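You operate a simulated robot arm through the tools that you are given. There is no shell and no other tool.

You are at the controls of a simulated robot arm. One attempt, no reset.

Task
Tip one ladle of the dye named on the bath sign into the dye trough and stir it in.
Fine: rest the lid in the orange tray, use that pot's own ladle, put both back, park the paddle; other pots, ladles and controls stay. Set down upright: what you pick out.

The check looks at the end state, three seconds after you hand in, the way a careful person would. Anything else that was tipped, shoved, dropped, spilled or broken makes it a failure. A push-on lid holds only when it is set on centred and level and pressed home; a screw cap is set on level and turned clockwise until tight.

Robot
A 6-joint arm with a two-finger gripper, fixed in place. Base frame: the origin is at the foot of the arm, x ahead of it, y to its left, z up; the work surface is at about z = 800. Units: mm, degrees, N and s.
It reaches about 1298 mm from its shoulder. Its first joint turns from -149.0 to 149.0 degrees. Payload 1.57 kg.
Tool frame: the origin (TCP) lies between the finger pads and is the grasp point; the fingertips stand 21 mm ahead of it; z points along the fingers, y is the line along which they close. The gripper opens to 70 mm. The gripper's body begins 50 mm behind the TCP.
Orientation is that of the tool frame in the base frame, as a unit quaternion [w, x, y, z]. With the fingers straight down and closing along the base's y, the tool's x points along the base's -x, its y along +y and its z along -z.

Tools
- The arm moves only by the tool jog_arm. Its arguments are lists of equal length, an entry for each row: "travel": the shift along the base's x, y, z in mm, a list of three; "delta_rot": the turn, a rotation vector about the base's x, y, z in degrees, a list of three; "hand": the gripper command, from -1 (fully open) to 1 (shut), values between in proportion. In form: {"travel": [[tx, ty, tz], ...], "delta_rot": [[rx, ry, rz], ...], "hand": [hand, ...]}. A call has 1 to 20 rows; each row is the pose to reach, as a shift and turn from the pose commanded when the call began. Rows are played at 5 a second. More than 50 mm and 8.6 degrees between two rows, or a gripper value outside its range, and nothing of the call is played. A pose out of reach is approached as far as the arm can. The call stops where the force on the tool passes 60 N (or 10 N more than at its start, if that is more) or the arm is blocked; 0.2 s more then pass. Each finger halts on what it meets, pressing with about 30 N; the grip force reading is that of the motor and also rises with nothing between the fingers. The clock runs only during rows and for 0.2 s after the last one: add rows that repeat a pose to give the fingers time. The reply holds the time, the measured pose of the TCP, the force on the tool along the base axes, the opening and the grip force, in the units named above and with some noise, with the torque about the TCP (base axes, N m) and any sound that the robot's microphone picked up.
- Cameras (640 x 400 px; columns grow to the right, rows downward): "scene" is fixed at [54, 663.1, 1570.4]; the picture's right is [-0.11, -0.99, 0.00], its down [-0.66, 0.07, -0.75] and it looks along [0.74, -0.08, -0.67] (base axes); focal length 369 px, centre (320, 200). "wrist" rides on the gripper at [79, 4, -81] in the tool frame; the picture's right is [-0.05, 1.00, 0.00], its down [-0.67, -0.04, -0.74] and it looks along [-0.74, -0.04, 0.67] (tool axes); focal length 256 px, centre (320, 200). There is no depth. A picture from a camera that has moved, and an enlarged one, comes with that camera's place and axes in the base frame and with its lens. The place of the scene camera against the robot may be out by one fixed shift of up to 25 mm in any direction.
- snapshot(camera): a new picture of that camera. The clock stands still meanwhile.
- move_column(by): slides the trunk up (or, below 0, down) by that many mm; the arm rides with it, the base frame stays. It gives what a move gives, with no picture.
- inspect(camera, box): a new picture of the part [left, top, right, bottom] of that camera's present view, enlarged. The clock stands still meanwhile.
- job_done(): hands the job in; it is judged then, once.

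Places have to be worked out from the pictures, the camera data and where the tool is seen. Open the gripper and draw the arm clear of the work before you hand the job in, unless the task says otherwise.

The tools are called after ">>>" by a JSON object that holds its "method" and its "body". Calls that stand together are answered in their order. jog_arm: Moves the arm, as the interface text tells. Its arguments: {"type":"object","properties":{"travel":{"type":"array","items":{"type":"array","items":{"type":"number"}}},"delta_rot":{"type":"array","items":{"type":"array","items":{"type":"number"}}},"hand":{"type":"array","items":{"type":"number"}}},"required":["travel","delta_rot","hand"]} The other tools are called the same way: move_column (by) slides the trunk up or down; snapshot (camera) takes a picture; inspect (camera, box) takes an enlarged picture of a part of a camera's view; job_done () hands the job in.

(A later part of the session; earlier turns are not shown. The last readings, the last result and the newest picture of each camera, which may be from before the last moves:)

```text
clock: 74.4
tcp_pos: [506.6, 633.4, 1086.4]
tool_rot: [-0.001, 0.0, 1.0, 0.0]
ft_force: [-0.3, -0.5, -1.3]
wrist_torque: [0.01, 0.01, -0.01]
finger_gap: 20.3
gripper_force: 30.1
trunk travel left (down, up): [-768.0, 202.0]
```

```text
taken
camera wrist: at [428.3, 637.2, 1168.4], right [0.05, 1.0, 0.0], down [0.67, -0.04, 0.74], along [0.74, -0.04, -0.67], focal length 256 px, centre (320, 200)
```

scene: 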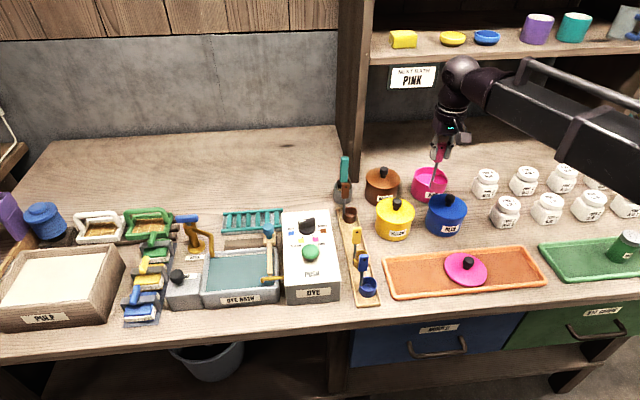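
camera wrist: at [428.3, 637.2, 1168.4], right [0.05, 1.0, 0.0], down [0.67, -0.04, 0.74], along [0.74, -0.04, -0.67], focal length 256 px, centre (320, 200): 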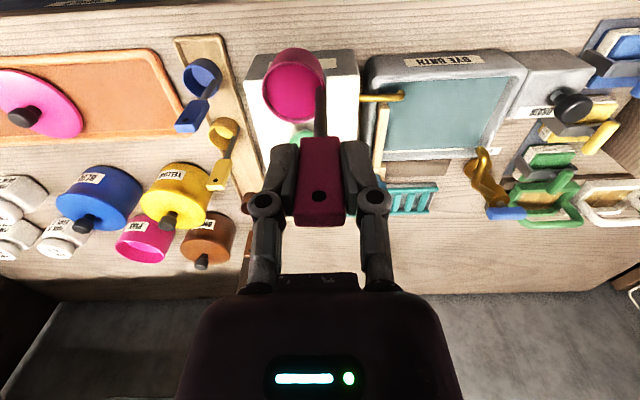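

A good view of the trough: interior about x 563–685, y 710–859. Next I'll yaw −90° slowly in place.

>>> {"method": "jog_arm", "body": {"travel": [[0, 0, 0], [0, 0, 0], [0, 0, 0], [0, 0, 0], [0, 0, 0], [0, 0, 0], [0, 0, 0], [0, 0, 0], [0, 0, 0], [0, 0, 0], [0, 0, 0], [0, 0, 0], [0, 0, 0], [0, 0, 0], [0, 0, 0], [0, 0, 0], [0, 0, 0], [0, 0, 0], [0, 0, 0], [0, 0, 0]], "delta_rot": [[0, 0, -2], [0, 0, -5], [0, 0, -10], [0, 0, -15], [0, 0, -20], [0, 0, -25], [0, 0, -30], [0, 0, -35], [0, 0, -40], [0, 0, -45], [0, 0, -50], [0, 0, -55], [0, 0, -60], [0, 0, -65], [0, 0, -70], [0, 0, -75], [0, 0, -80], [0, 0, -85], [0, 0, -88], [0, 0, -90]], "hand": [1, 1, 1, 1, 1, 1, 1, 1, 1, 1, 1, 1, 1, 1, 1, 1, 1, 1, 1, 1]}}

>>> {"method": "jog_arm", "body": {"travel": [[4, 4, 0], [10, 12, 0], [18, 22, 0], [26, 32, 0], [34, 42, 0], [42, 52, 0], [50, 62, 0], [58, 72, 0], [66, 82, 0], [74, 92, 0], [82, 102, 0], [90, 112, 0], [98, 122, 0], [106, 132, 0], [114, 142, 0], [122, 150, 0], [130, 156, 0], [138, 160, 0], [142, 162, 0], [143, 162, 0]], "delta_rot": [[0, 0, 0], [0, 0, 0], [0, 0, 0], [0, 0, 0], [0, 0, 0], [0, 0, 0], [0, 0, 0], [0, 0, 0], [0, 0, 0], [0, 0, 0], [0, 0, 0], [0, 0, 0], [0, 0, 0], [0, 0, 0], [0, 0, 0], [0, 0, 0], [0, 0, 0], [0, 0, 0], [0, 0, 0], [0, 0, 0]], "hand": [1, 1, 1, 1, 1, 1, 1, 1, 1, 1, 1, 1, 1, 1, 1, 1, 1, 1, 1, 1]}}

>>> {"method": "snapshot", "body": {"camera": "wrist"}}

>>> {"method": "snapshot", "body": {"camera": "scene"}}

```text
clock: 78.6
tcp_pos: [508.9, 633.4, 1086.7]
tool_rot: [0.0, 0.708, 0.707, 0.0]
ft_force: [-0.3, -0.2, -0.7]
wrist_torque: [-0.03, -0.04, 0.01]
finger_gap: 20.2
gripper_force: 30.0
trunk travel left (down, up): [-768.0, 202.0]
```

```text
clock: 82.8
tcp_pos: [650.8, 795.4, 1085.3]
tool_rot: [0.0, 0.708, 0.707, 0.0]
ft_force: [0.4, 0.0, -0.5]
wrist_torque: [0.02, -0.01, 0.01]
finger_gap: 19.8
gripper_force: 30.3
trunk travel left (down, up): [-768.0, 202.0]
```

```text
taken
camera wrist: at [654.7, 874.3, 1168.3], right [1.0, -0.05, 0.0], down [-0.04, -0.67, 0.74], along [-0.04, -0.74, -0.67], focal length 256 px, centre (320, 200)
```

wrist: 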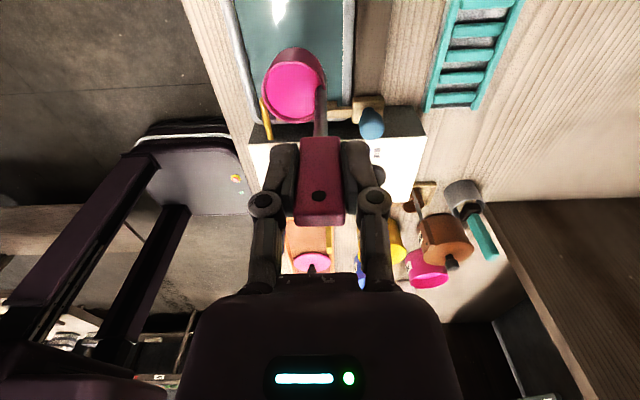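

```text
taken
```

scene: 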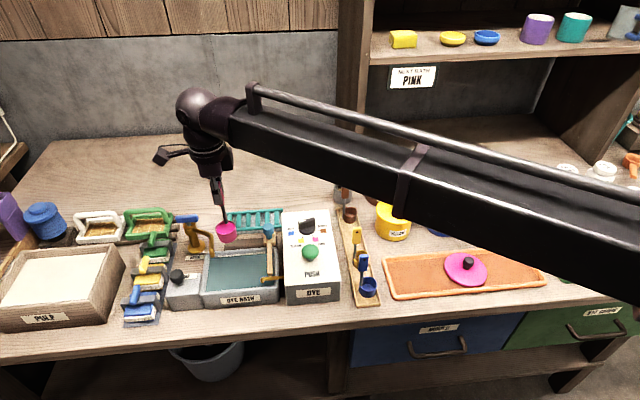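

Still full and over the trough. I'll lower to TCP ≈ 996, with the cup bottom about 30 mm above the trough rim.

>>> {"method": "move_column", "body": {"by": -90}}

>>> {"method": "inspect", "body": {"camera": "scene", "box": [160, 160, 352, 310]}}

>>> {"method": "snapshot", "body": {"camera": "wrist"}}

```text
clock: 84.1
tcp_pos: [649.8, 794.8, 996.7]
tool_rot: [0.001, 0.708, 0.707, 0.0]
ft_force: [0.0, 0.1, -0.8]
wrist_torque: [-0.01, 0.01, 0.02]
finger_gap: 20.2
gripper_force: 30.4
trunk travel left (down, up): [-678.0, 292.0]
```

```text
2.67 times, centred on (256, 235) of scene
camera zoom: at [54.0, 663.1, 1570.4], right [-0.11, -0.99, 0.0], down [-0.66, 0.07, -0.75], along [0.74, -0.08, -0.67], focal length 983 px, centre (491, 107)
```

zoom: 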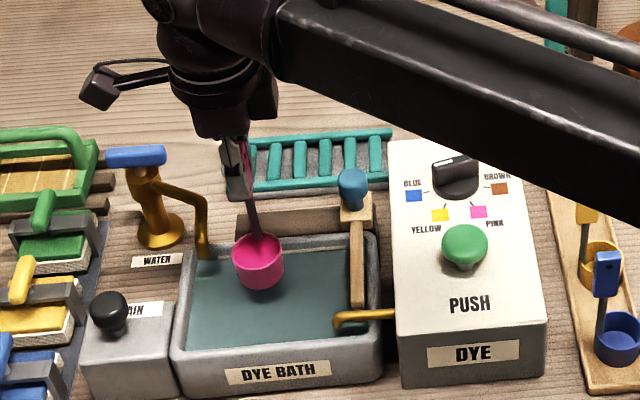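

```text
taken
camera wrist: at [654.7, 874.2, 1078.5], right [1.0, -0.05, 0.0], down [-0.04, -0.67, 0.74], along [-0.04, -0.74, -0.67], focal length 256 px, centre (320, 200)
```

wrist: 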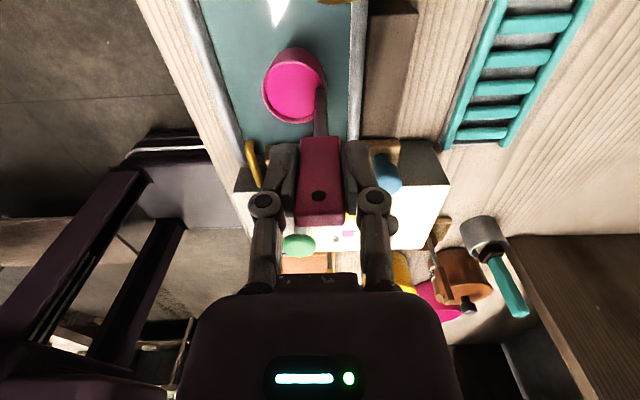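

The cup is well over the trough water. I'm starting the tip: tilt to 30° while shifting so the lip stays above the bath.

>>> {"method": "jog_arm", "body": {"travel": [[-3, 0, 0], [-8, 0, 0], [-16, 0, 0], [-25, 0, 0], [-33, 0, 0], [-42, 0, 0], [-42, 0, 0]], "delta_rot": [[0, -5, 0], [0, -10, 0], [0, -15, 0], [0, -20, 0], [0, -25, 0], [0, -30, 0], [0, -30, 0]], "hand": [1, 1, 1, 1, 1, 1, 1]}}

>>> {"method": "inspect", "body": {"camera": "scene", "box": [160, 190, 320, 310]}}

```text
clock: 85.7
tcp_pos: [608.5, 794.8, 1022.6]
tool_rot: [0.184, 0.683, 0.683, 0.183]
ft_force: [0.1, 0.3, -0.8]
wrist_torque: [0.04, 0.03, -0.01]
finger_gap: 20.3
gripper_force: 29.5
out of reach, approached as far as the arm can: row 3, 4, 5, 6, 7
trunk travel left (down, up): [-678.0, 292.0]
```

```text
3.33 times, centred on (240, 250) of scene
camera zoom: at [54.0, 663.1, 1570.4], right [-0.11, -0.99, 0.0], down [-0.66, 0.07, -0.75], along [0.74, -0.08, -0.67], focal length 1229 px, centre (587, 33)
```

zoom: 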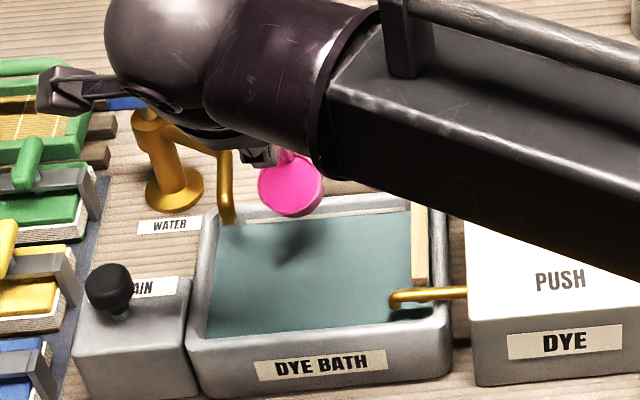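

The dye is still in the cup at 30°. I'll lower a bit and tip further in stages.

>>> {"method": "move_column", "body": {"by": -27}}

>>> {"method": "jog_arm", "body": {"travel": [[-8, 0, 0], [-16, 0, 0], [-24, 0, 0], [-24, 0, 0], [-24, 0, 0]], "delta_rot": [[0, -5, 0], [0, -10, 0], [0, -15, 0], [0, -15, 0], [0, -15, 0]], "hand": [1, 1, 1, 1, 1]}}

>>> {"method": "inspect", "body": {"camera": "scene", "box": [160, 190, 320, 310]}}

```text
clock: 86.4
tcp_pos: [607.5, 794.2, 996.3]
tool_rot: [0.183, 0.683, 0.683, 0.183]
ft_force: [0.1, 0.0, -0.7]
wrist_torque: [0.02, 0.05, -0.03]
finger_gap: 20.2
gripper_force: 30.1
trunk travel left (down, up): [-651.0, 319.0]
```

```text
clock: 87.6
tcp_pos: [584.6, 793.9, 1023.9]
tool_rot: [0.271, 0.653, 0.653, 0.271]
ft_force: [-0.4, 0.4, -1.1]
wrist_torque: [0.02, 0.02, -0.02]
finger_gap: 20.2
gripper_force: 29.5
out of reach, approached as far as the arm can: row 1, 2, 3, 4, 5
trunk travel left (down, up): [-651.0, 319.0]
```

```text
3.33 times, centred on (240, 250) of scene
camera zoom: at [54.0, 663.1, 1570.4], right [-0.11, -0.99, 0.0], down [-0.66, 0.07, -0.75], along [0.74, -0.08, -0.67], focal length 1229 px, centre (587, 33)
```

zoom: 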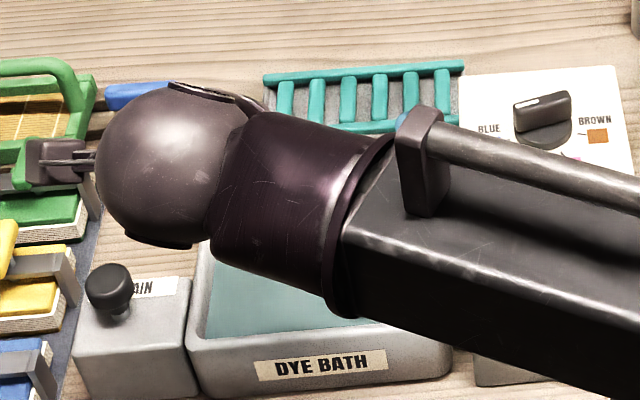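

The scene view is blocked by the arm, so I'll check the cup with the wrist camera.

>>> {"method": "snapshot", "body": {"camera": "wrist"}}

>>> {"method": "snapshot", "body": {"camera": "scene"}}

```text
taken
camera wrist: at [530.2, 873.6, 1085.0], right [0.71, -0.05, 0.71], down [-0.55, -0.67, 0.5], along [0.44, -0.74, -0.5], focal length 256 px, centre (320, 200)
```

wrist: 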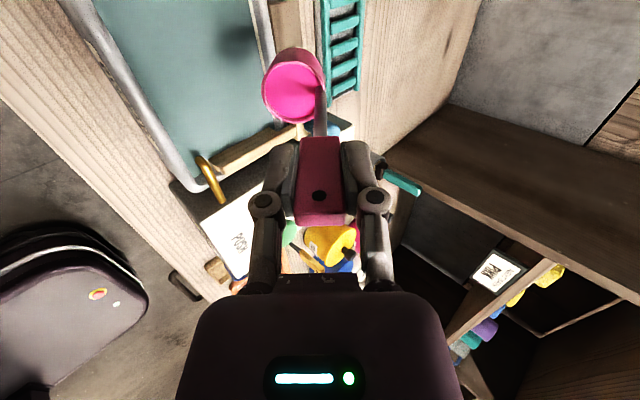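

```text
taken
```

scene: 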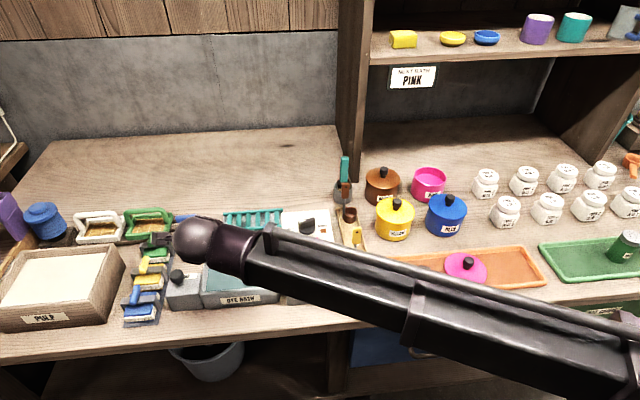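

It is still full at 45° and the shadow falls mid-trough. I'll lower and tilt to 60°.

>>> {"method": "move_column", "body": {"by": -45}}

>>> {"method": "jog_arm", "body": {"travel": [[-8, 0, 0], [-15, 0, 0], [-22, 0, 0], [-22, 0, 0], [-22, 0, 0]], "delta_rot": [[0, -5, 0], [0, -10, 0], [0, -15, 0], [0, -15, 0], [0, -15, 0]], "hand": [1, 1, 1, 1, 1]}}

>>> {"method": "snapshot", "body": {"camera": "wrist"}}

>>> {"method": "snapshot", "body": {"camera": "scene"}}

```text
clock: 88.5
tcp_pos: [583.9, 794.3, 979.1]
tool_rot: [0.27, 0.653, 0.654, 0.27]
ft_force: [-0.9, 0.1, -1.1]
wrist_torque: [0.0, 0.04, -0.05]
finger_gap: 20.2
gripper_force: 30.4
trunk travel left (down, up): [-606.0, 364.0]
```

```text
clock: 89.7
tcp_pos: [562.4, 793.9, 1017.9]
tool_rot: [0.352, 0.613, 0.613, 0.353]
ft_force: [0.4, -1.0, -1.0]
wrist_torque: [0.01, 0.06, -0.03]
finger_gap: 20.0
gripper_force: 30.2
out of reach, approached as far as the arm can: row 1, 2, 3, 4, 5
trunk travel left (down, up): [-606.0, 364.0]
```

```text
taken
camera wrist: at [494.6, 872.7, 1062.3], right [0.5, -0.05, 0.86], down [-0.66, -0.67, 0.34], along [0.56, -0.74, -0.37], focal length 256 px, centre (320, 200)
```

wrist: 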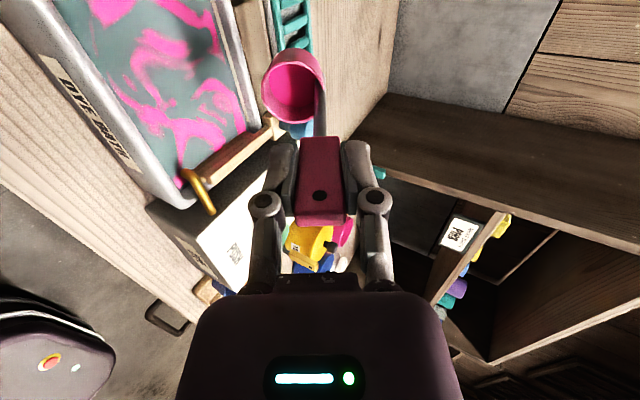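

```text
taken
```

scene: 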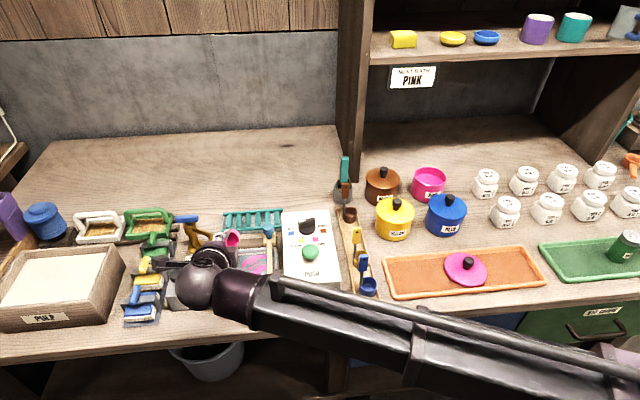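

The dye is in the bath as pink swirls and the cup looks empty. I'll tilt further briefly to drain any remainder.

>>> {"method": "jog_arm", "body": {"travel": [[-7, 0, 0], [-13, 0, 0], [-19, 0, 0], [-24, 0, 0], [-29, 0, 0], [-32, 0, 0], [-32, 0, 0], [-32, 0, 0], [-32, 0, 0], [-32, 0, 0], [-32, 0, 0]], "delta_rot": [[0, -6, 0], [0, -12, 0], [0, -18, 0], [0, -24, 0], [0, -30, 0], [0, -34, 0], [0, -34, 0], [0, -34, 0], [0, -34, 0], [0, -34, 0], [0, -34, 0]], "hand": [1, 1, 1, 1, 1, 1, 1, 1, 1, 1, 1]}}

>>> {"method": "inspect", "body": {"camera": "wrist", "box": [200, 20, 440, 170]}}

>>> {"method": "snapshot", "body": {"camera": "wrist"}}

```text
clock: 92.1
tcp_pos: [534.7, 794.1, 1108.5]
tool_rot: [0.526, 0.469, 0.536, 0.465]
ft_force: [0.2, 0.2, -1.0]
wrist_torque: [0.02, 0.0, -0.03]
finger_gap: 20.1
gripper_force: 29.6
out of reach, approached as far as the arm can: row 1, 2, 3, 4, 5, 6, 7, 8, 9, 10, 11
trunk travel left (down, up): [-606.0, 364.0]
```

```text
2.67 times, centred on (320, 95) of wrist
camera zoom: at [452.8, 873.0, 1104.0], right [0.01, 0.07, 1.0], down [-0.74, -0.67, 0.06], along [0.67, -0.74, 0.05], focal length 683 px, centre (320, 480)
```

zoom: 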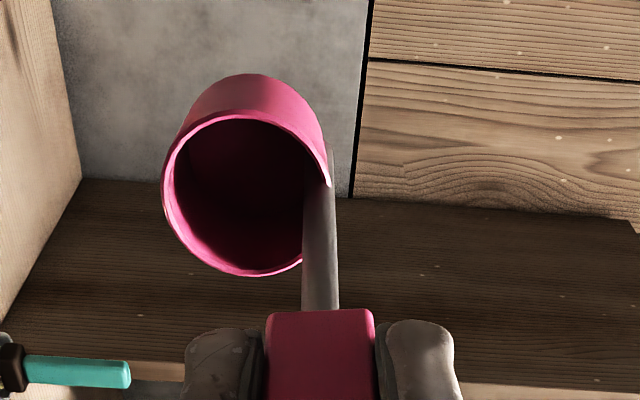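

```text
taken
camera wrist: at [452.8, 873.0, 1104.0], right [0.01, 0.07, 1.0], down [-0.74, -0.67, 0.06], along [0.67, -0.74, 0.05], focal length 256 px, centre (320, 200)
```

wrist: 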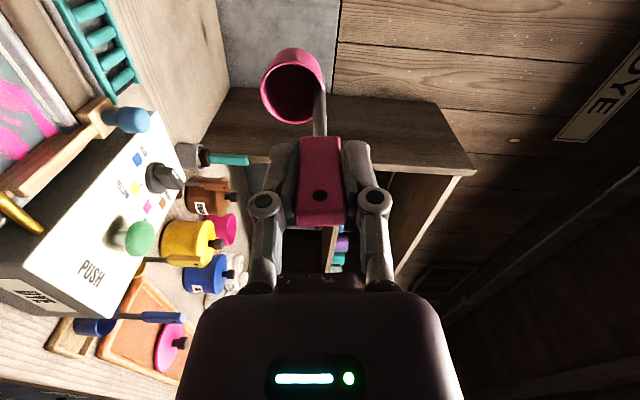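

The cup is empty. I'll raise the trunk before coming upright so the cup can't dip into the trough, then un-tilt.

>>> {"method": "move_column", "body": {"by": 170}}

>>> {"method": "jog_arm", "body": {"travel": [[0, 0, 0], [0, 0, 0], [0, 0, 0], [0, 0, 0], [0, 0, 0], [0, 0, 0], [0, 0, 0], [0, 0, 0], [0, 0, 0], [0, 0, 0], [0, 0, 0], [0, 0, 0], [0, 0, 0], [0, 0, 0], [0, 0, 0]], "delta_rot": [[0, 7, 0], [0, 14, 0], [0, 21, 0], [0, 28, 0], [0, 34, 0], [0, 40, 0], [0, 47, 0], [0, 54, 0], [0, 61, 0], [0, 68, 0], [0, 75, 0], [0, 82, 0], [0, 89, 0], [0, 94, 0], [0, 94, 0]], "hand": [1, 1, 1, 1, 1, 1, 1, 1, 1, 1, 1, 1, 1, 1, 1]}}

>>> {"method": "snapshot", "body": {"camera": "scene"}}

>>> {"method": "snapshot", "body": {"camera": "wrist"}}

```text
clock: 94.0
tcp_pos: [534.6, 793.9, 1277.8]
tool_rot: [0.525, 0.469, 0.535, 0.466]
ft_force: [-0.8, -0.7, -1.0]
wrist_torque: [0.01, 0.05, 0.01]
finger_gap: 20.2
gripper_force: 30.2
trunk travel left (down, up): [-776.0, 194.0]
```

```text
clock: 97.2
tcp_pos: [539.3, 796.5, 1094.7]
tool_rot: [-0.034, 0.66, 0.75, -0.027]
ft_force: [0.4, -0.2, -0.5]
wrist_torque: [-0.01, -0.05, -0.02]
finger_gap: 20.1
gripper_force: 29.8
out of reach, approached as far as the arm can: row 1, 2, 3, 4, 5, 6, 7, 8, 9, 10, 11, 12, 13, 14, 15
trunk travel left (down, up): [-776.0, 194.0]
```

```text
taken
```

scene: 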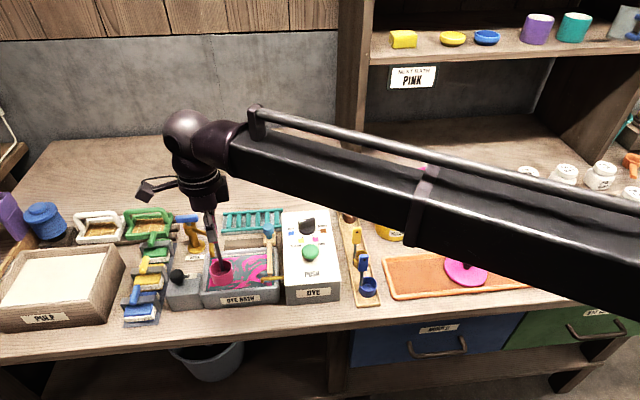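

```text
taken
camera wrist: at [540.4, 874.3, 1177.7], right [0.99, 0.07, -0.08], down [0.11, -0.67, 0.73], along [0.0, -0.74, -0.67], focal length 256 px, centre (320, 200)
```

wrist: 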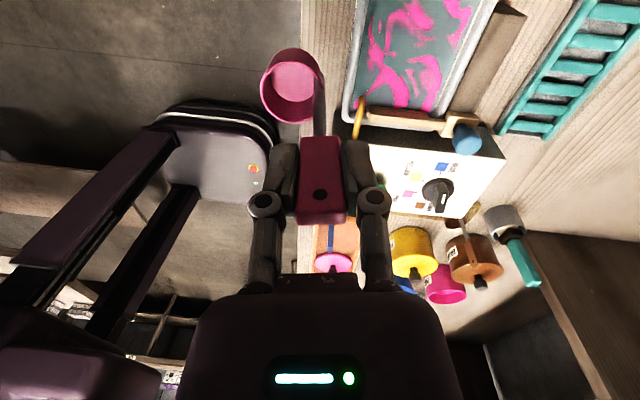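

The orientation drifted slightly, so I'll rotate back to the exact yaw‑0, straight-down pose while moving away from the trough.

>>> {"method": "jog_arm", "body": {"travel": [[-3, -14, 0], [-6, -28, 0], [-9, -42, 0], [-12, -56, 0], [-15, -70, 0], [-18, -84, 0], [-20, -98, 0], [-23, -112, 0], [-25, -126, 0], [-27, -140, 0], [-29, -152, 0], [-31, -163, 0], [-31, -163, 0]], "delta_rot": [[0.28, -0.36, 6.9], [0.57, -0.72, 13.8], [0.85, -1.07, 20.7], [1.13, -1.43, 27.6], [1.42, -1.79, 34.5], [1.7, -2.15, 41.35], [1.98, -2.51, 48.2], [2.27, -2.87, 55.1], [2.55, -3.22, 62.0], [2.83, -3.58, 68.9], [3.12, -3.94, 75.8], [3.4, -4.3, 82.7], [3.4, -4.3, 82.7]], "hand": [1, 1, 1, 1, 1, 1, 1, 1, 1, 1, 1, 1, 1]}}

>>> {"method": "snapshot", "body": {"camera": "wrist"}}

```text
clock: 100.0
tcp_pos: [508.4, 630.8, 1095.1]
tool_rot: [0.0, -0.002, 1.0, 0.002]
ft_force: [-0.1, 0.0, -1.0]
wrist_torque: [0.0, 0.0, -0.02]
finger_gap: 20.0
gripper_force: 29.5
trunk travel left (down, up): [-776.0, 194.0]
```

```text
taken
camera wrist: at [429.5, 635.2, 1176.3], right [0.05, 1.0, 0.0], down [0.67, -0.04, 0.74], along [0.74, -0.04, -0.67], focal length 256 px, centre (320, 200)
```

wrist: 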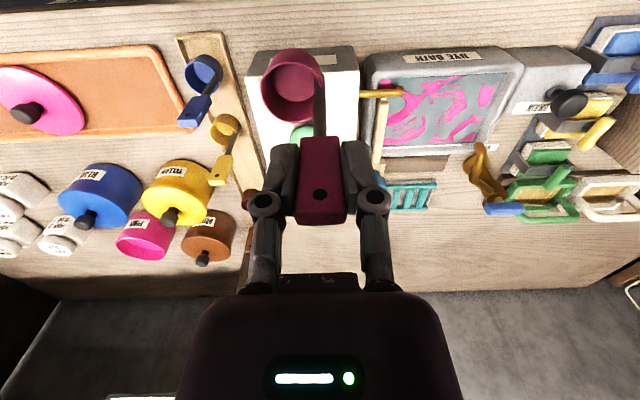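

Upright again, and the ladle's pose in the grip is unchanged. I'll move above its rack slot.

>>> {"method": "jog_arm", "body": {"travel": [[38, -23, 0], [76, -46, 0], [114, -69, 0], [152, -92, 0], [190, -115, 0], [215, -130, 0], [225, -138, 0], [225, -138, 0], [225, -138, 0]], "delta_rot": [[0, 0, 0], [0, 0, 0], [0, 0, 0], [0, 0, 0], [0, 0, 0], [0, 0, 0], [0, 0, 0], [0, 0, 0], [0, 0, 0]], "hand": [1, 1, 1, 1, 1, 1, 1, 1, 1]}}

>>> {"method": "snapshot", "body": {"camera": "wrist"}}

>>> {"method": "inspect", "body": {"camera": "scene", "box": [310, 150, 406, 310]}}

```text
clock: 102.0
tcp_pos: [732.0, 492.4, 1094.6]
tool_rot: [0.0, 0.0, 1.0, 0.001]
ft_force: [0.5, -0.2, -0.3]
wrist_torque: [0.03, -0.01, -0.02]
finger_gap: 20.4
gripper_force: 30.0
trunk travel left (down, up): [-776.0, 194.0]
```

```text
taken
camera wrist: at [653.0, 496.6, 1176.4], right [0.05, 1.0, 0.0], down [0.67, -0.04, 0.74], along [0.74, -0.04, -0.67], focal length 256 px, centre (320, 200)
```

wrist: 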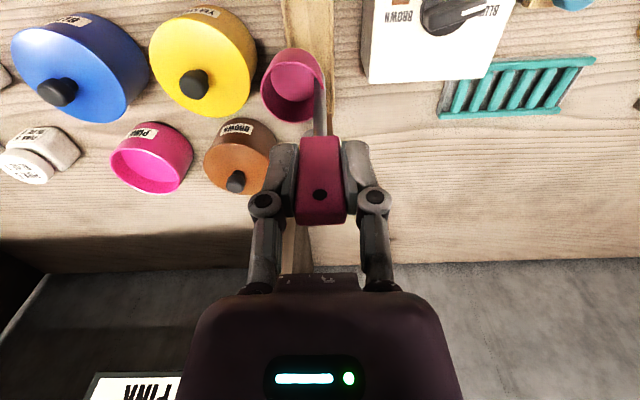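

```text
2.50 times, centred on (358, 230) of scene
camera zoom: at [54.0, 663.1, 1570.4], right [-0.11, -0.99, 0.0], down [-0.66, 0.07, -0.75], along [0.74, -0.08, -0.67], focal length 922 px, centre (225, 125)
```

zoom: 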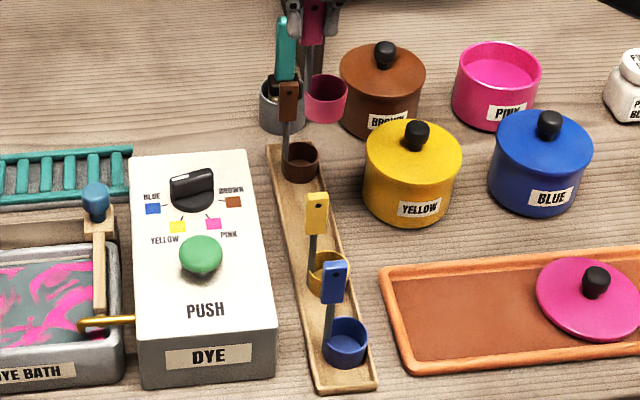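

By the camera-pose readout I'm 1.2 mm short in x compared to the pickup pose. I'll correct that and lower to just above the rack.

>>> {"method": "jog_arm", "body": {"travel": [[1.2, 0, 0], [1.2, 0, 0]], "delta_rot": [[0, 0, 0], [0, 0, 0]], "hand": [1, 1]}}

>>> {"method": "move_column", "body": {"by": -155}}

>>> {"method": "inspect", "body": {"camera": "wrist", "box": [200, 30, 440, 180]}}

>>> {"method": "inspect", "body": {"camera": "scene", "box": [310, 170, 406, 230]}}

```text
clock: 102.6
tcp_pos: [732.4, 494.2, 1094.4]
tool_rot: [0.0, 0.0, 1.0, 0.002]
ft_force: [-0.1, -0.9, -0.8]
wrist_torque: [-0.01, -0.02, -0.02]
finger_gap: 20.2
gripper_force: 29.5
trunk travel left (down, up): [-776.0, 194.0]
```

```text
clock: 104.4
tcp_pos: [733.9, 493.5, 941.3]
tool_rot: [0.0, 0.0, 1.0, 0.003]
ft_force: [0.1, 0.0, -0.6]
wrist_torque: [0.01, 0.03, 0.03]
finger_gap: 20.2
gripper_force: 30.0
trunk travel left (down, up): [-621.0, 349.0]
```

```text
2.67 times, centred on (320, 105) of wrist
camera zoom: at [654.0, 497.1, 1021.5], right [0.05, 1.0, 0.0], down [0.67, -0.04, 0.74], along [0.74, -0.04, -0.67], focal length 683 px, centre (320, 453)
```

zoom: 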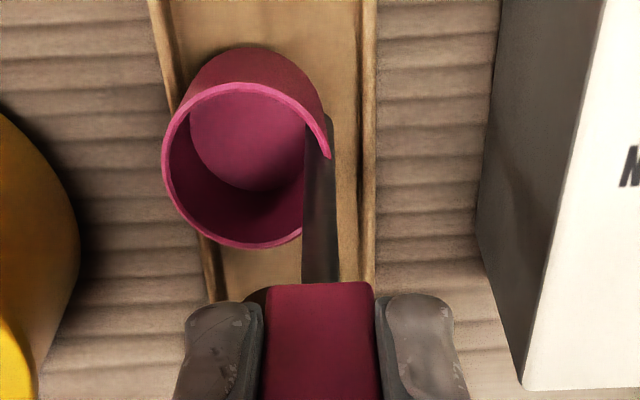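

```text
6.67 times, centred on (358, 200) of scene
camera zoom: at [54.0, 663.1, 1570.4], right [-0.11, -0.99, 0.0], down [-0.66, 0.07, -0.75], along [0.74, -0.08, -0.67], focal length 2458 px, centre (67, 200)
```

zoom: 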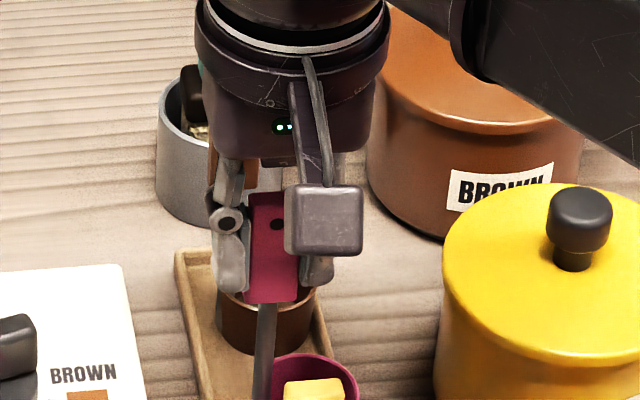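

Cup aligned inside the rack walls. I'll lower the last 18 mm in small steps, watching the force.

>>> {"method": "move_column", "body": {"by": -15}}

>>> {"method": "move_column", "body": {"by": -3}}

>>> {"method": "inspect", "body": {"camera": "wrist", "box": [200, 30, 440, 180]}}

```text
clock: 105.0
tcp_pos: [733.3, 493.7, 924.4]
tool_rot: [-0.001, 0.0, 1.0, 0.003]
ft_force: [-0.2, -0.5, -0.1]
wrist_torque: [0.01, 0.0, 0.01]
finger_gap: 20.1
gripper_force: 30.3
trunk travel left (down, up): [-606.0, 364.0]
```

```text
clock: 105.5
tcp_pos: [730.9, 493.7, 924.1]
tool_rot: [0.001, 0.0, 1.0, 0.003]
ft_force: [6.5, 5.0, 26.4]
wrist_torque: [0.13, -0.44, 0.06]
finger_gap: 19.9
gripper_force: 29.8
trunk travel left (down, up): [-603.0, 367.0]
```

```text
2.67 times, centred on (320, 105) of wrist
camera zoom: at [653.1, 496.8, 1005.2], right [0.05, 1.0, 0.01], down [0.66, -0.04, 0.75], along [0.75, -0.04, -0.67], focal length 683 px, centre (320, 453)
```

zoom: 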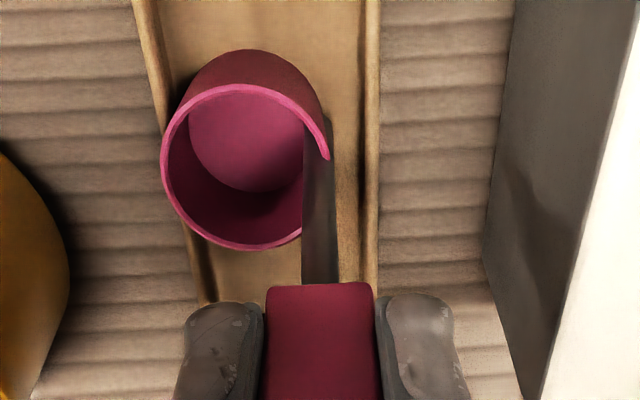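

It touched down. I'll ease up 2.5 mm to relieve the force, then release.

>>> {"method": "move_column", "body": {"by": 2.5}}

>>> {"method": "jog_arm", "body": {"travel": [[0, 0, 0], [0, 0, 0], [0, 0, 0], [0, 0, 0], [0, 0, 0]], "delta_rot": [[0, 0, 0], [0, 0, 0], [0, 0, 0], [0, 0, 0], [0, 0, 0]], "hand": [0.3, 0.15, 0, -0.2, -0.2]}}

>>> {"method": "inspect", "body": {"camera": "wrist", "box": [200, 30, 440, 180]}}

>>> {"method": "inspect", "body": {"camera": "scene", "box": [310, 170, 406, 230]}}

```text
clock: 106.0
tcp_pos: [732.5, 493.0, 924.1]
tool_rot: [-0.001, 0.0, 1.0, 0.001]
ft_force: [0.8, 1.7, 0.7]
wrist_torque: [0.12, 0.0, 0.01]
finger_gap: 20.0
gripper_force: 29.7
trunk travel left (down, up): [-606.0, 364.0]
```

```text
clock: 107.2
tcp_pos: [732.7, 492.8, 924.0]
tool_rot: [0.0, 0.0, 1.0, 0.002]
ft_force: [-0.5, -0.9, -1.4]
wrist_torque: [-0.01, -0.02, -0.01]
finger_gap: 42.0
gripper_force: 0.0
trunk travel left (down, up): [-606.0, 364.0]
```

```text
2.67 times, centred on (320, 105) of wrist
camera zoom: at [654.0, 497.1, 1005.9], right [0.05, 1.0, 0.0], down [0.67, -0.04, 0.74], along [0.74, -0.04, -0.67], focal length 683 px, centre (320, 453)
```

zoom: 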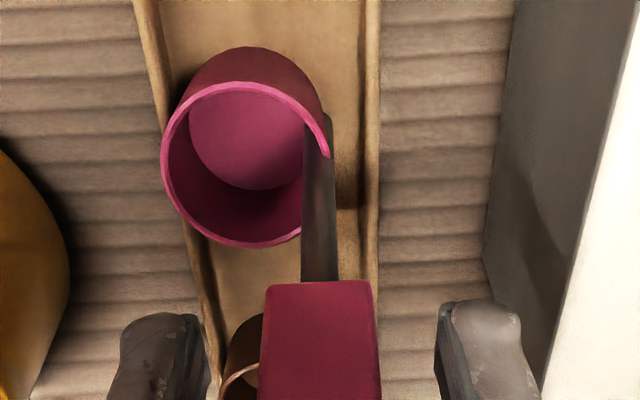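

```text
6.67 times, centred on (358, 200) of scene
camera zoom: at [54.0, 663.1, 1570.4], right [-0.11, -0.99, 0.0], down [-0.66, 0.07, -0.75], along [0.74, -0.08, -0.67], focal length 2458 px, centre (67, 200)
```

zoom: 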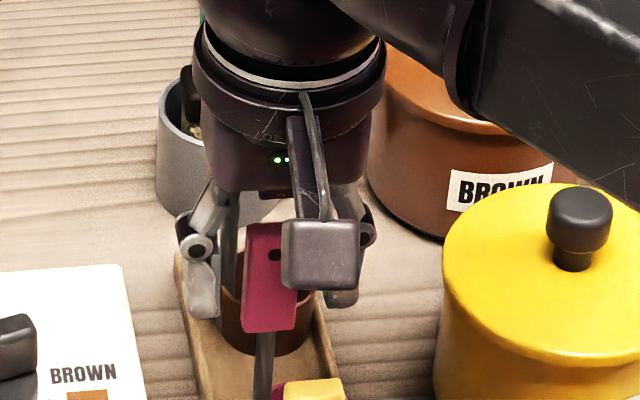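

The ladle is free and standing. I'll retract straight up and verify.

>>> {"method": "move_column", "body": {"by": 100}}

>>> {"method": "snapshot", "body": {"camera": "wrist"}}

>>> {"method": "inspect", "body": {"camera": "scene", "box": [320, 170, 416, 310]}}

```text
clock: 108.6
tcp_pos: [733.6, 493.5, 1024.4]
tool_rot: [0.0, 0.0, 1.0, 0.001]
ft_force: [0.0, 0.6, -0.3]
wrist_torque: [0.0, 0.0, 0.01]
finger_gap: 41.9
gripper_force: 0.0
trunk travel left (down, up): [-706.0, 264.0]
```

```text
taken
camera wrist: at [654.1, 497.2, 1105.8], right [0.05, 1.0, 0.0], down [0.67, -0.04, 0.74], along [0.74, -0.04, -0.67], focal length 256 px, centre (320, 200)
```

wrist: 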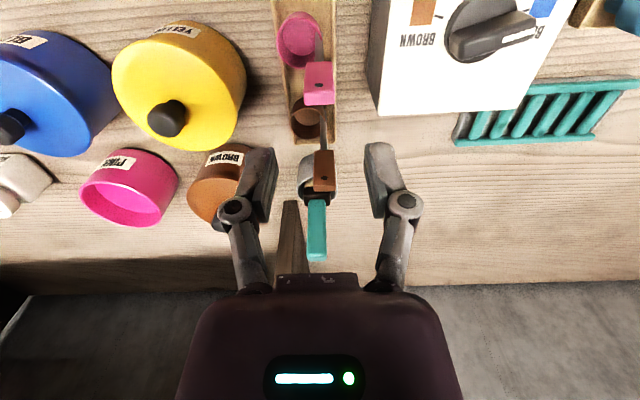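

```text
2.86 times, centred on (368, 240) of scene
camera zoom: at [54.0, 663.1, 1570.4], right [-0.11, -0.99, 0.0], down [-0.66, 0.07, -0.75], along [0.74, -0.08, -0.67], focal length 1053 px, centre (183, 86)
```

zoom: 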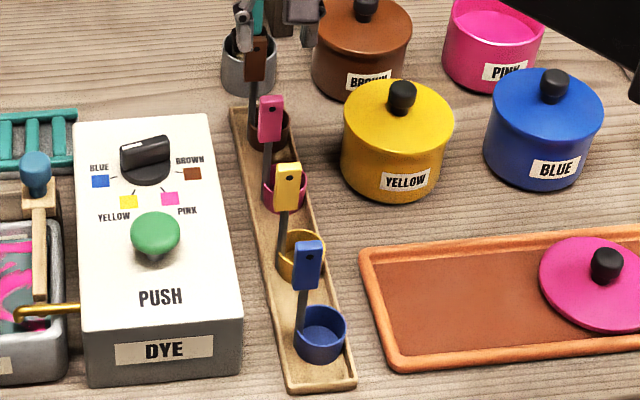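

Ladle is back upright in its slot. Now I'll fetch the lid from the tray.

>>> {"method": "jog_arm", "body": {"travel": [[-15, -40, 0], [-35, -80, 0], [-55, -120, 0], [-75, -160, 0], [-95, -200, 0], [-115, -240, 0], [-130, -270, 0], [-137.3, -281.8, 0], [-137.3, -281.8, 0]], "delta_rot": [[0, 0, 0], [0, 0, 0], [0, 0, 0], [0, 0, 0], [0, 0, 0], [0, 0, 0], [0, 0, 0], [0, 0, 0], [0, 0, 0]], "hand": [-0.2, -0.4, -0.6, -1, -1, -1, -1, -1, -1]}}

>>> {"method": "move_column", "body": {"by": -130}}

>>> {"method": "snapshot", "body": {"camera": "wrist"}}

```text
clock: 110.6
tcp_pos: [594.6, 213.9, 1024.7]
tool_rot: [0.001, 0.0, 1.0, 0.002]
ft_force: [0.1, -0.3, 1.2]
wrist_torque: [-0.01, -0.01, 0.05]
finger_gap: 70.0
gripper_force: 0.1
trunk travel left (down, up): [-706.0, 264.0]
```

```text
clock: 112.2
tcp_pos: [595.2, 212.6, 894.9]
tool_rot: [0.0, 0.001, 1.0, 0.002]
ft_force: [-0.2, 0.5, 0.8]
wrist_torque: [-0.01, 0.03, 0.02]
finger_gap: 69.8
gripper_force: 0.1
trunk travel left (down, up): [-576.0, 394.0]
```

```text
taken
camera wrist: at [515.1, 217.2, 976.0], right [0.05, 1.0, 0.0], down [0.67, -0.04, 0.74], along [0.74, -0.04, -0.67], focal length 256 px, centre (320, 200)
```

wrist: 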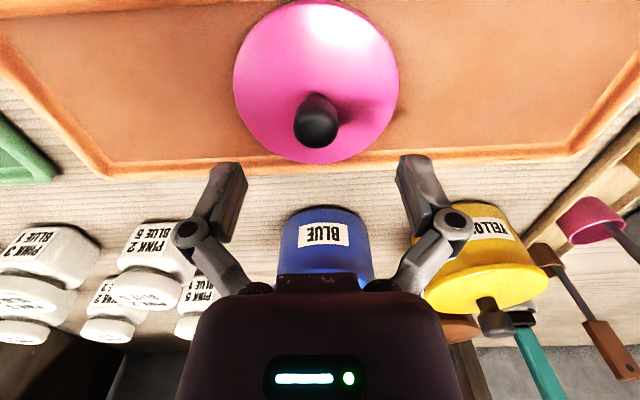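

I'll correct by (+1.7, −1.8) and the tiny tilt, then descend to the earlier grasp height and close on the knob.

>>> {"method": "jog_arm", "body": {"travel": [[1.7, -1.8, 0], [1.7, -1.8, 0]], "delta_rot": [[-0.2, 0, 0], [-0.2, 0, 0]], "hand": [-1, -1]}}

>>> {"method": "move_column", "body": {"by": -49}}

>>> {"method": "jog_arm", "body": {"travel": [[0, 0, 0], [0, 0, 0], [0, 0, 0], [0, 0, 0], [0, 0, 0]], "delta_rot": [[0, 0, 0], [0, 0, 0], [0, 0, 0], [0, 0, 0], [0, 0, 0]], "hand": [0, 0.5, 1, 1, 1]}}

>>> {"method": "inspect", "body": {"camera": "wrist", "box": [200, 0, 440, 210]}}

```text
clock: 112.8
tcp_pos: [595.3, 212.9, 894.5]
tool_rot: [0.0, 0.0, 1.0, 0.0]
ft_force: [-0.2, -0.1, 1.0]
wrist_torque: [0.01, 0.0, -0.01]
finger_gap: 70.0
gripper_force: 0.1
trunk travel left (down, up): [-576.0, 394.0]
```

```text
clock: 113.7
tcp_pos: [595.8, 212.6, 845.5]
tool_rot: [0.0, -0.001, 1.0, 0.0]
ft_force: [0.7, -0.7, 0.1]
wrist_torque: [-0.02, 0.01, -0.04]
finger_gap: 69.8
gripper_force: 0.0
trunk travel left (down, up): [-527.0, 443.0]
```

```text
clock: 114.9
tcp_pos: [596.1, 211.2, 846.1]
tool_rot: [-0.001, 0.0, 1.0, -0.001]
ft_force: [2.1, 0.2, 8.9]
wrist_torque: [0.03, -0.04, 0.03]
finger_gap: 23.9
gripper_force: 29.9
trunk travel left (down, up): [-527.0, 443.0]
```

```text
1.90 times, centred on (320, 105) of wrist
camera zoom: at [516.6, 215.7, 927.3], right [0.05, 1.0, 0.0], down [0.67, -0.04, 0.75], along [0.74, -0.04, -0.67], focal length 488 px, centre (320, 381)
```

zoom: 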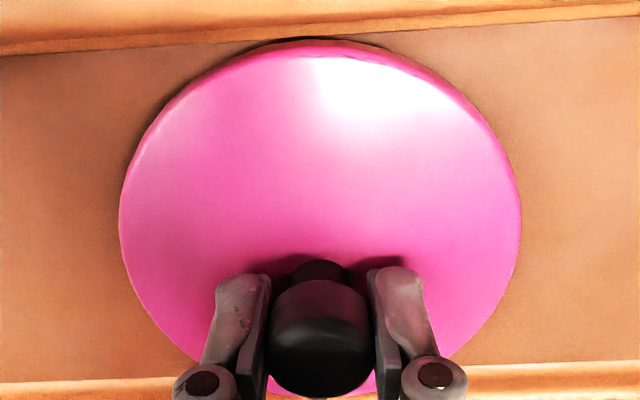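

The knob is gripped with the same relative geometry as before. I'll lift the lid straight up.

>>> {"method": "move_column", "body": {"by": 20}}

>>> {"method": "move_column", "body": {"by": 152}}

>>> {"method": "jog_arm", "body": {"travel": [[40, 0, 0], [80, 0, 0], [120, 0, 0], [160, 0, 0], [200, 0, 0], [240, -1, 0], [280, -1, 0], [305, -1.5, 0], [314.2, -1.6, 0], [314.2, -1.6, 0], [314.2, -1.6, 0]], "delta_rot": [[0, 0, 0], [0, 0, 0], [0, 0, 0], [0, 0, 0], [0, 0, 0], [0, 0, 0], [0, 0, 0], [0, 0, 0], [0, 0, 0], [0, 0, 0], [0, 0, 0]], "hand": [1, 1, 1, 1, 1, 1, 1, 1, 1, 1, 1]}}

>>> {"method": "snapshot", "body": {"camera": "wrist"}}

>>> {"method": "inspect", "body": {"camera": "scene", "box": [370, 90, 498, 190]}}

```text
clock: 115.5
tcp_pos: [596.3, 211.5, 864.4]
tool_rot: [0.0, 0.0, 1.0, 0.001]
ft_force: [-0.2, 0.9, -0.2]
wrist_torque: [0.01, 0.01, -0.03]
finger_gap: 23.8
gripper_force: 30.0
trunk travel left (down, up): [-547.0, 423.0]
```

```text
clock: 117.3
tcp_pos: [596.1, 210.9, 1016.3]
tool_rot: [0.0, -0.001, 1.0, 0.0]
ft_force: [0.2, 0.4, -1.2]
wrist_torque: [-0.01, 0.05, 0.02]
finger_gap: 24.0
gripper_force: 30.6
trunk travel left (down, up): [-699.0, 271.0]
```

```text
clock: 119.7
tcp_pos: [910.8, 210.7, 1017.2]
tool_rot: [0.0, 0.0, 1.0, 0.0]
ft_force: [0.2, -0.3, -0.5]
wrist_torque: [-0.01, 0.0, -0.03]
finger_gap: 24.1
gripper_force: 30.3
trunk travel left (down, up): [-699.0, 271.0]
```

```text
taken
camera wrist: at [832.6, 214.1, 1098.9], right [0.05, 1.0, 0.0], down [0.67, -0.04, 0.74], along [0.74, -0.04, -0.67], focal length 256 px, centre (320, 200)
```

wrist: 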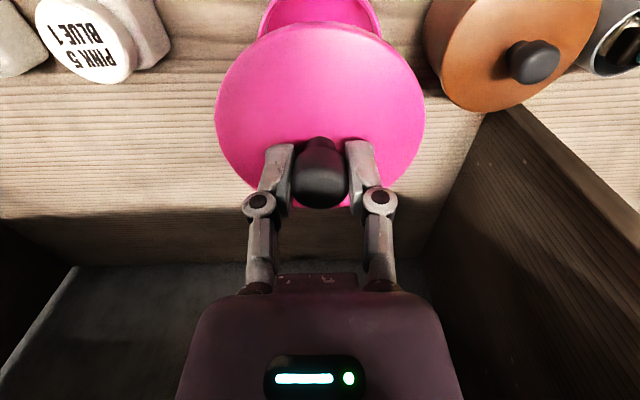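

```text
4.00 times, centred on (434, 140) of scene
camera zoom: at [54.0, 663.1, 1570.4], right [-0.11, -0.99, 0.0], down [-0.66, 0.07, -0.75], along [0.74, -0.08, -0.67], focal length 1474 px, centre (-136, 440)
```

zoom: 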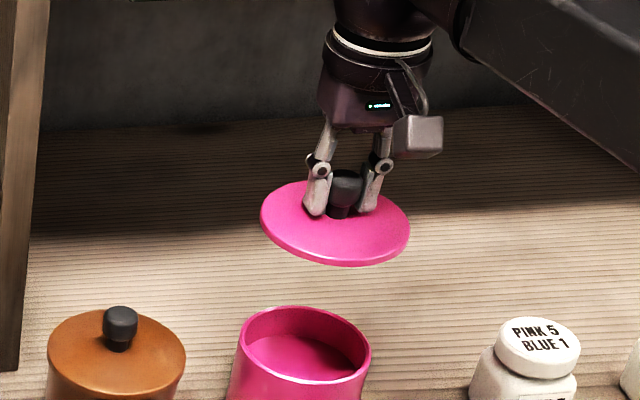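

I need −1.9 mm in x to match the original pot pose. I'll correct that and lower to just above the seat.

>>> {"method": "jog_arm", "body": {"travel": [[-1.9, 0, 0], [-1.9, 0, 0], [-1.9, 0, 0]], "delta_rot": [[0, 0, 0], [0, 0, 0], [0, 0, 0]], "hand": [1, 1, 1]}}

>>> {"method": "move_column", "body": {"by": -90}}

>>> {"method": "inspect", "body": {"camera": "wrist", "box": [200, 0, 440, 210]}}

>>> {"method": "inspect", "body": {"camera": "scene", "box": [390, 130, 470, 200]}}

```text
clock: 120.5
tcp_pos: [908.8, 210.0, 1017.8]
tool_rot: [0.0, 0.0, 1.0, 0.0]
ft_force: [-0.4, 0.0, -1.2]
wrist_torque: [-0.01, 0.0, -0.05]
finger_gap: 23.9
gripper_force: 29.6
trunk travel left (down, up): [-699.0, 271.0]
```

```text
clock: 121.8
tcp_pos: [909.4, 209.2, 927.6]
tool_rot: [-0.001, 0.0, 1.0, 0.0]
ft_force: [-0.8, 0.1, -0.6]
wrist_torque: [-0.01, 0.0, 0.01]
finger_gap: 24.0
gripper_force: 30.0
trunk travel left (down, up): [-609.0, 361.0]
```

```text
1.90 times, centred on (320, 105) of wrist
camera zoom: at [830.2, 214.0, 1009.0], right [0.05, 1.0, 0.0], down [0.67, -0.04, 0.74], along [0.74, -0.04, -0.67], focal length 488 px, centre (320, 381)
```

zoom: 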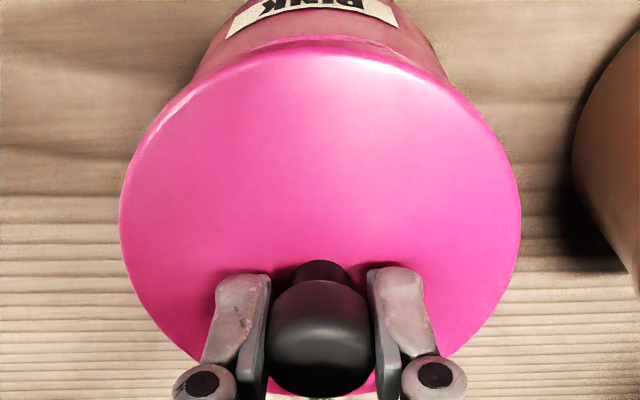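

```text
5.71 times, centred on (430, 165) of scene
camera zoom: at [54.0, 663.1, 1570.4], right [-0.11, -0.99, 0.0], down [-0.66, 0.07, -0.75], along [0.74, -0.08, -0.67], focal length 2106 px, centre (-309, 400)
```

zoom: 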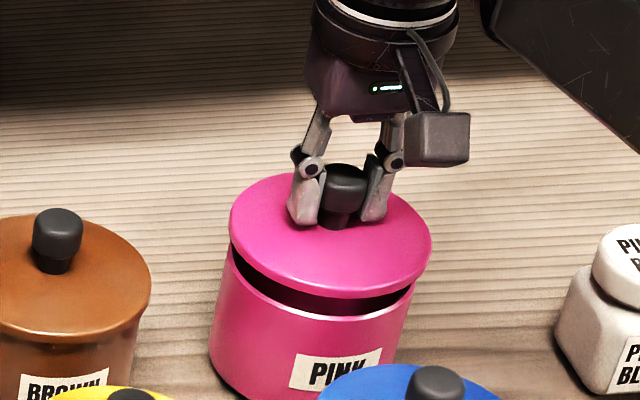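

Nearly aligned, with +0.4 mm in x to go. I'll lower in small steps and feel for the seat.

>>> {"method": "jog_arm", "body": {"travel": [[0.4, 0, 0], [0.4, 0, 0]], "delta_rot": [[0, 0, 0], [0, 0, 0]], "hand": [1, 1]}}

>>> {"method": "move_column", "body": {"by": -12}}

>>> {"method": "move_column", "body": {"by": -3}}

>>> {"method": "move_column", "body": {"by": -2}}

```text
clock: 122.4
tcp_pos: [910.7, 209.3, 928.0]
tool_rot: [0.0, 0.0, 1.0, 0.0]
ft_force: [0.8, -0.4, -0.4]
wrist_torque: [0.02, 0.02, 0.02]
finger_gap: 24.2
gripper_force: 29.9
trunk travel left (down, up): [-609.0, 361.0]
```

```text
clock: 123.0
tcp_pos: [909.9, 209.3, 917.0]
tool_rot: [0.0, 0.0, 1.0, 0.0]
ft_force: [-0.2, -0.4, -0.7]
wrist_torque: [-0.03, 0.02, -0.02]
finger_gap: 24.2
gripper_force: 30.0
trunk travel left (down, up): [-597.0, 373.0]
```

```text
clock: 123.5
tcp_pos: [910.5, 210.3, 913.4]
tool_rot: [0.0, -0.001, 1.0, -0.001]
ft_force: [0.6, 0.2, -1.3]
wrist_torque: [-0.01, 0.02, 0.02]
finger_gap: 24.2
gripper_force: 29.9
trunk travel left (down, up): [-594.0, 376.0]
```

```text
clock: 124.0
tcp_pos: [908.8, 210.2, 910.8]
tool_rot: [-0.001, 0.0, 1.0, 0.0]
ft_force: [0.0, -0.2, -0.9]
wrist_torque: [-0.02, -0.01, -0.02]
finger_gap: 24.0
gripper_force: 30.2
trunk travel left (down, up): [-592.0, 378.0]
```

No contact yet at z = 911, so I'll continue down in small steps.

>>> {"method": "move_column", "body": {"by": -2}}

>>> {"method": "move_column", "body": {"by": -2}}

>>> {"method": "inspect", "body": {"camera": "scene", "box": [390, 130, 470, 200]}}

```text
clock: 124.5
tcp_pos: [909.6, 210.8, 909.7]
tool_rot: [0.001, 0.0, 1.0, 0.001]
ft_force: [2.7, 0.1, 13.3]
wrist_torque: [-0.06, 0.04, 0.02]
finger_gap: 24.1
gripper_force: 30.0
trunk travel left (down, up): [-590.0, 380.0]
```

```text
clock: 125.0
tcp_pos: [909.7, 210.8, 909.5]
tool_rot: [0.002, 0.001, 1.0, 0.0]
ft_force: [10.3, 2.9, 34.9]
wrist_torque: [0.05, -0.14, 0.03]
finger_gap: 24.1
gripper_force: 30.1
trunk travel left (down, up): [-588.0, 382.0]
```

```text
5.71 times, centred on (430, 165) of scene
camera zoom: at [54.0, 663.1, 1570.4], right [-0.11, -0.99, 0.0], down [-0.66, 0.07, -0.75], along [0.74, -0.08, -0.67], focal length 2106 px, centre (-309, 400)
```

zoom: 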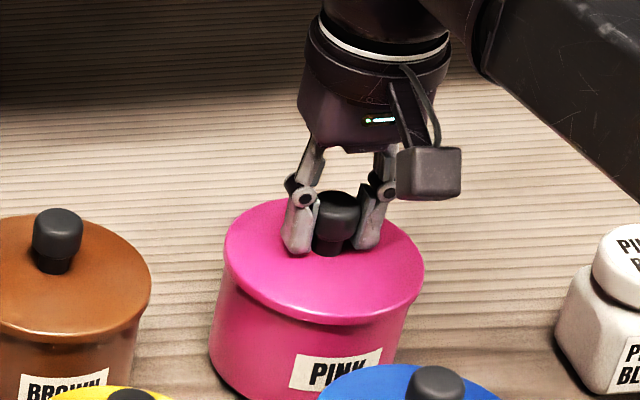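

The lid is on the rim with 35 N and no snap yet. I'll press a little further and listen.

>>> {"method": "move_column", "body": {"by": -1}}

>>> {"method": "inspect", "body": {"camera": "scene", "box": [320, 140, 480, 240]}}

```text
clock: 125.5
tcp_pos: [908.1, 209.7, 908.4]
tool_rot: [0.0, 0.0, 1.0, 0.001]
ft_force: [10.4, 3.4, 33.1]
wrist_torque: [0.07, -0.15, -0.01]
finger_gap: 23.7
gripper_force: 30.2
trunk travel left (down, up): [-587.0, 383.0]
```

```text
4.00 times, centred on (400, 190) of scene
camera zoom: at [54.0, 663.1, 1570.4], right [-0.11, -0.99, 0.0], down [-0.66, 0.07, -0.75], along [0.74, -0.08, -0.67], focal length 1474 px, centre (0, 240)
```

zoom: 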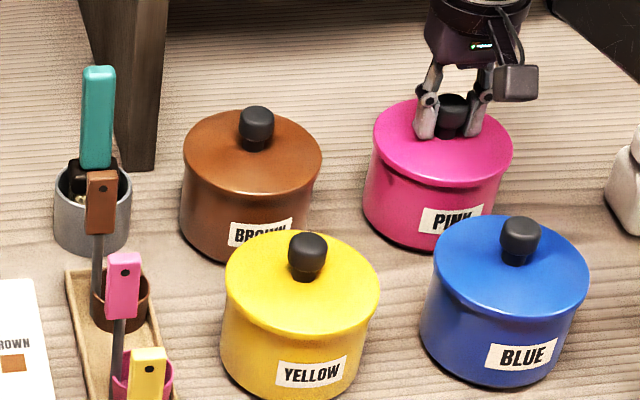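

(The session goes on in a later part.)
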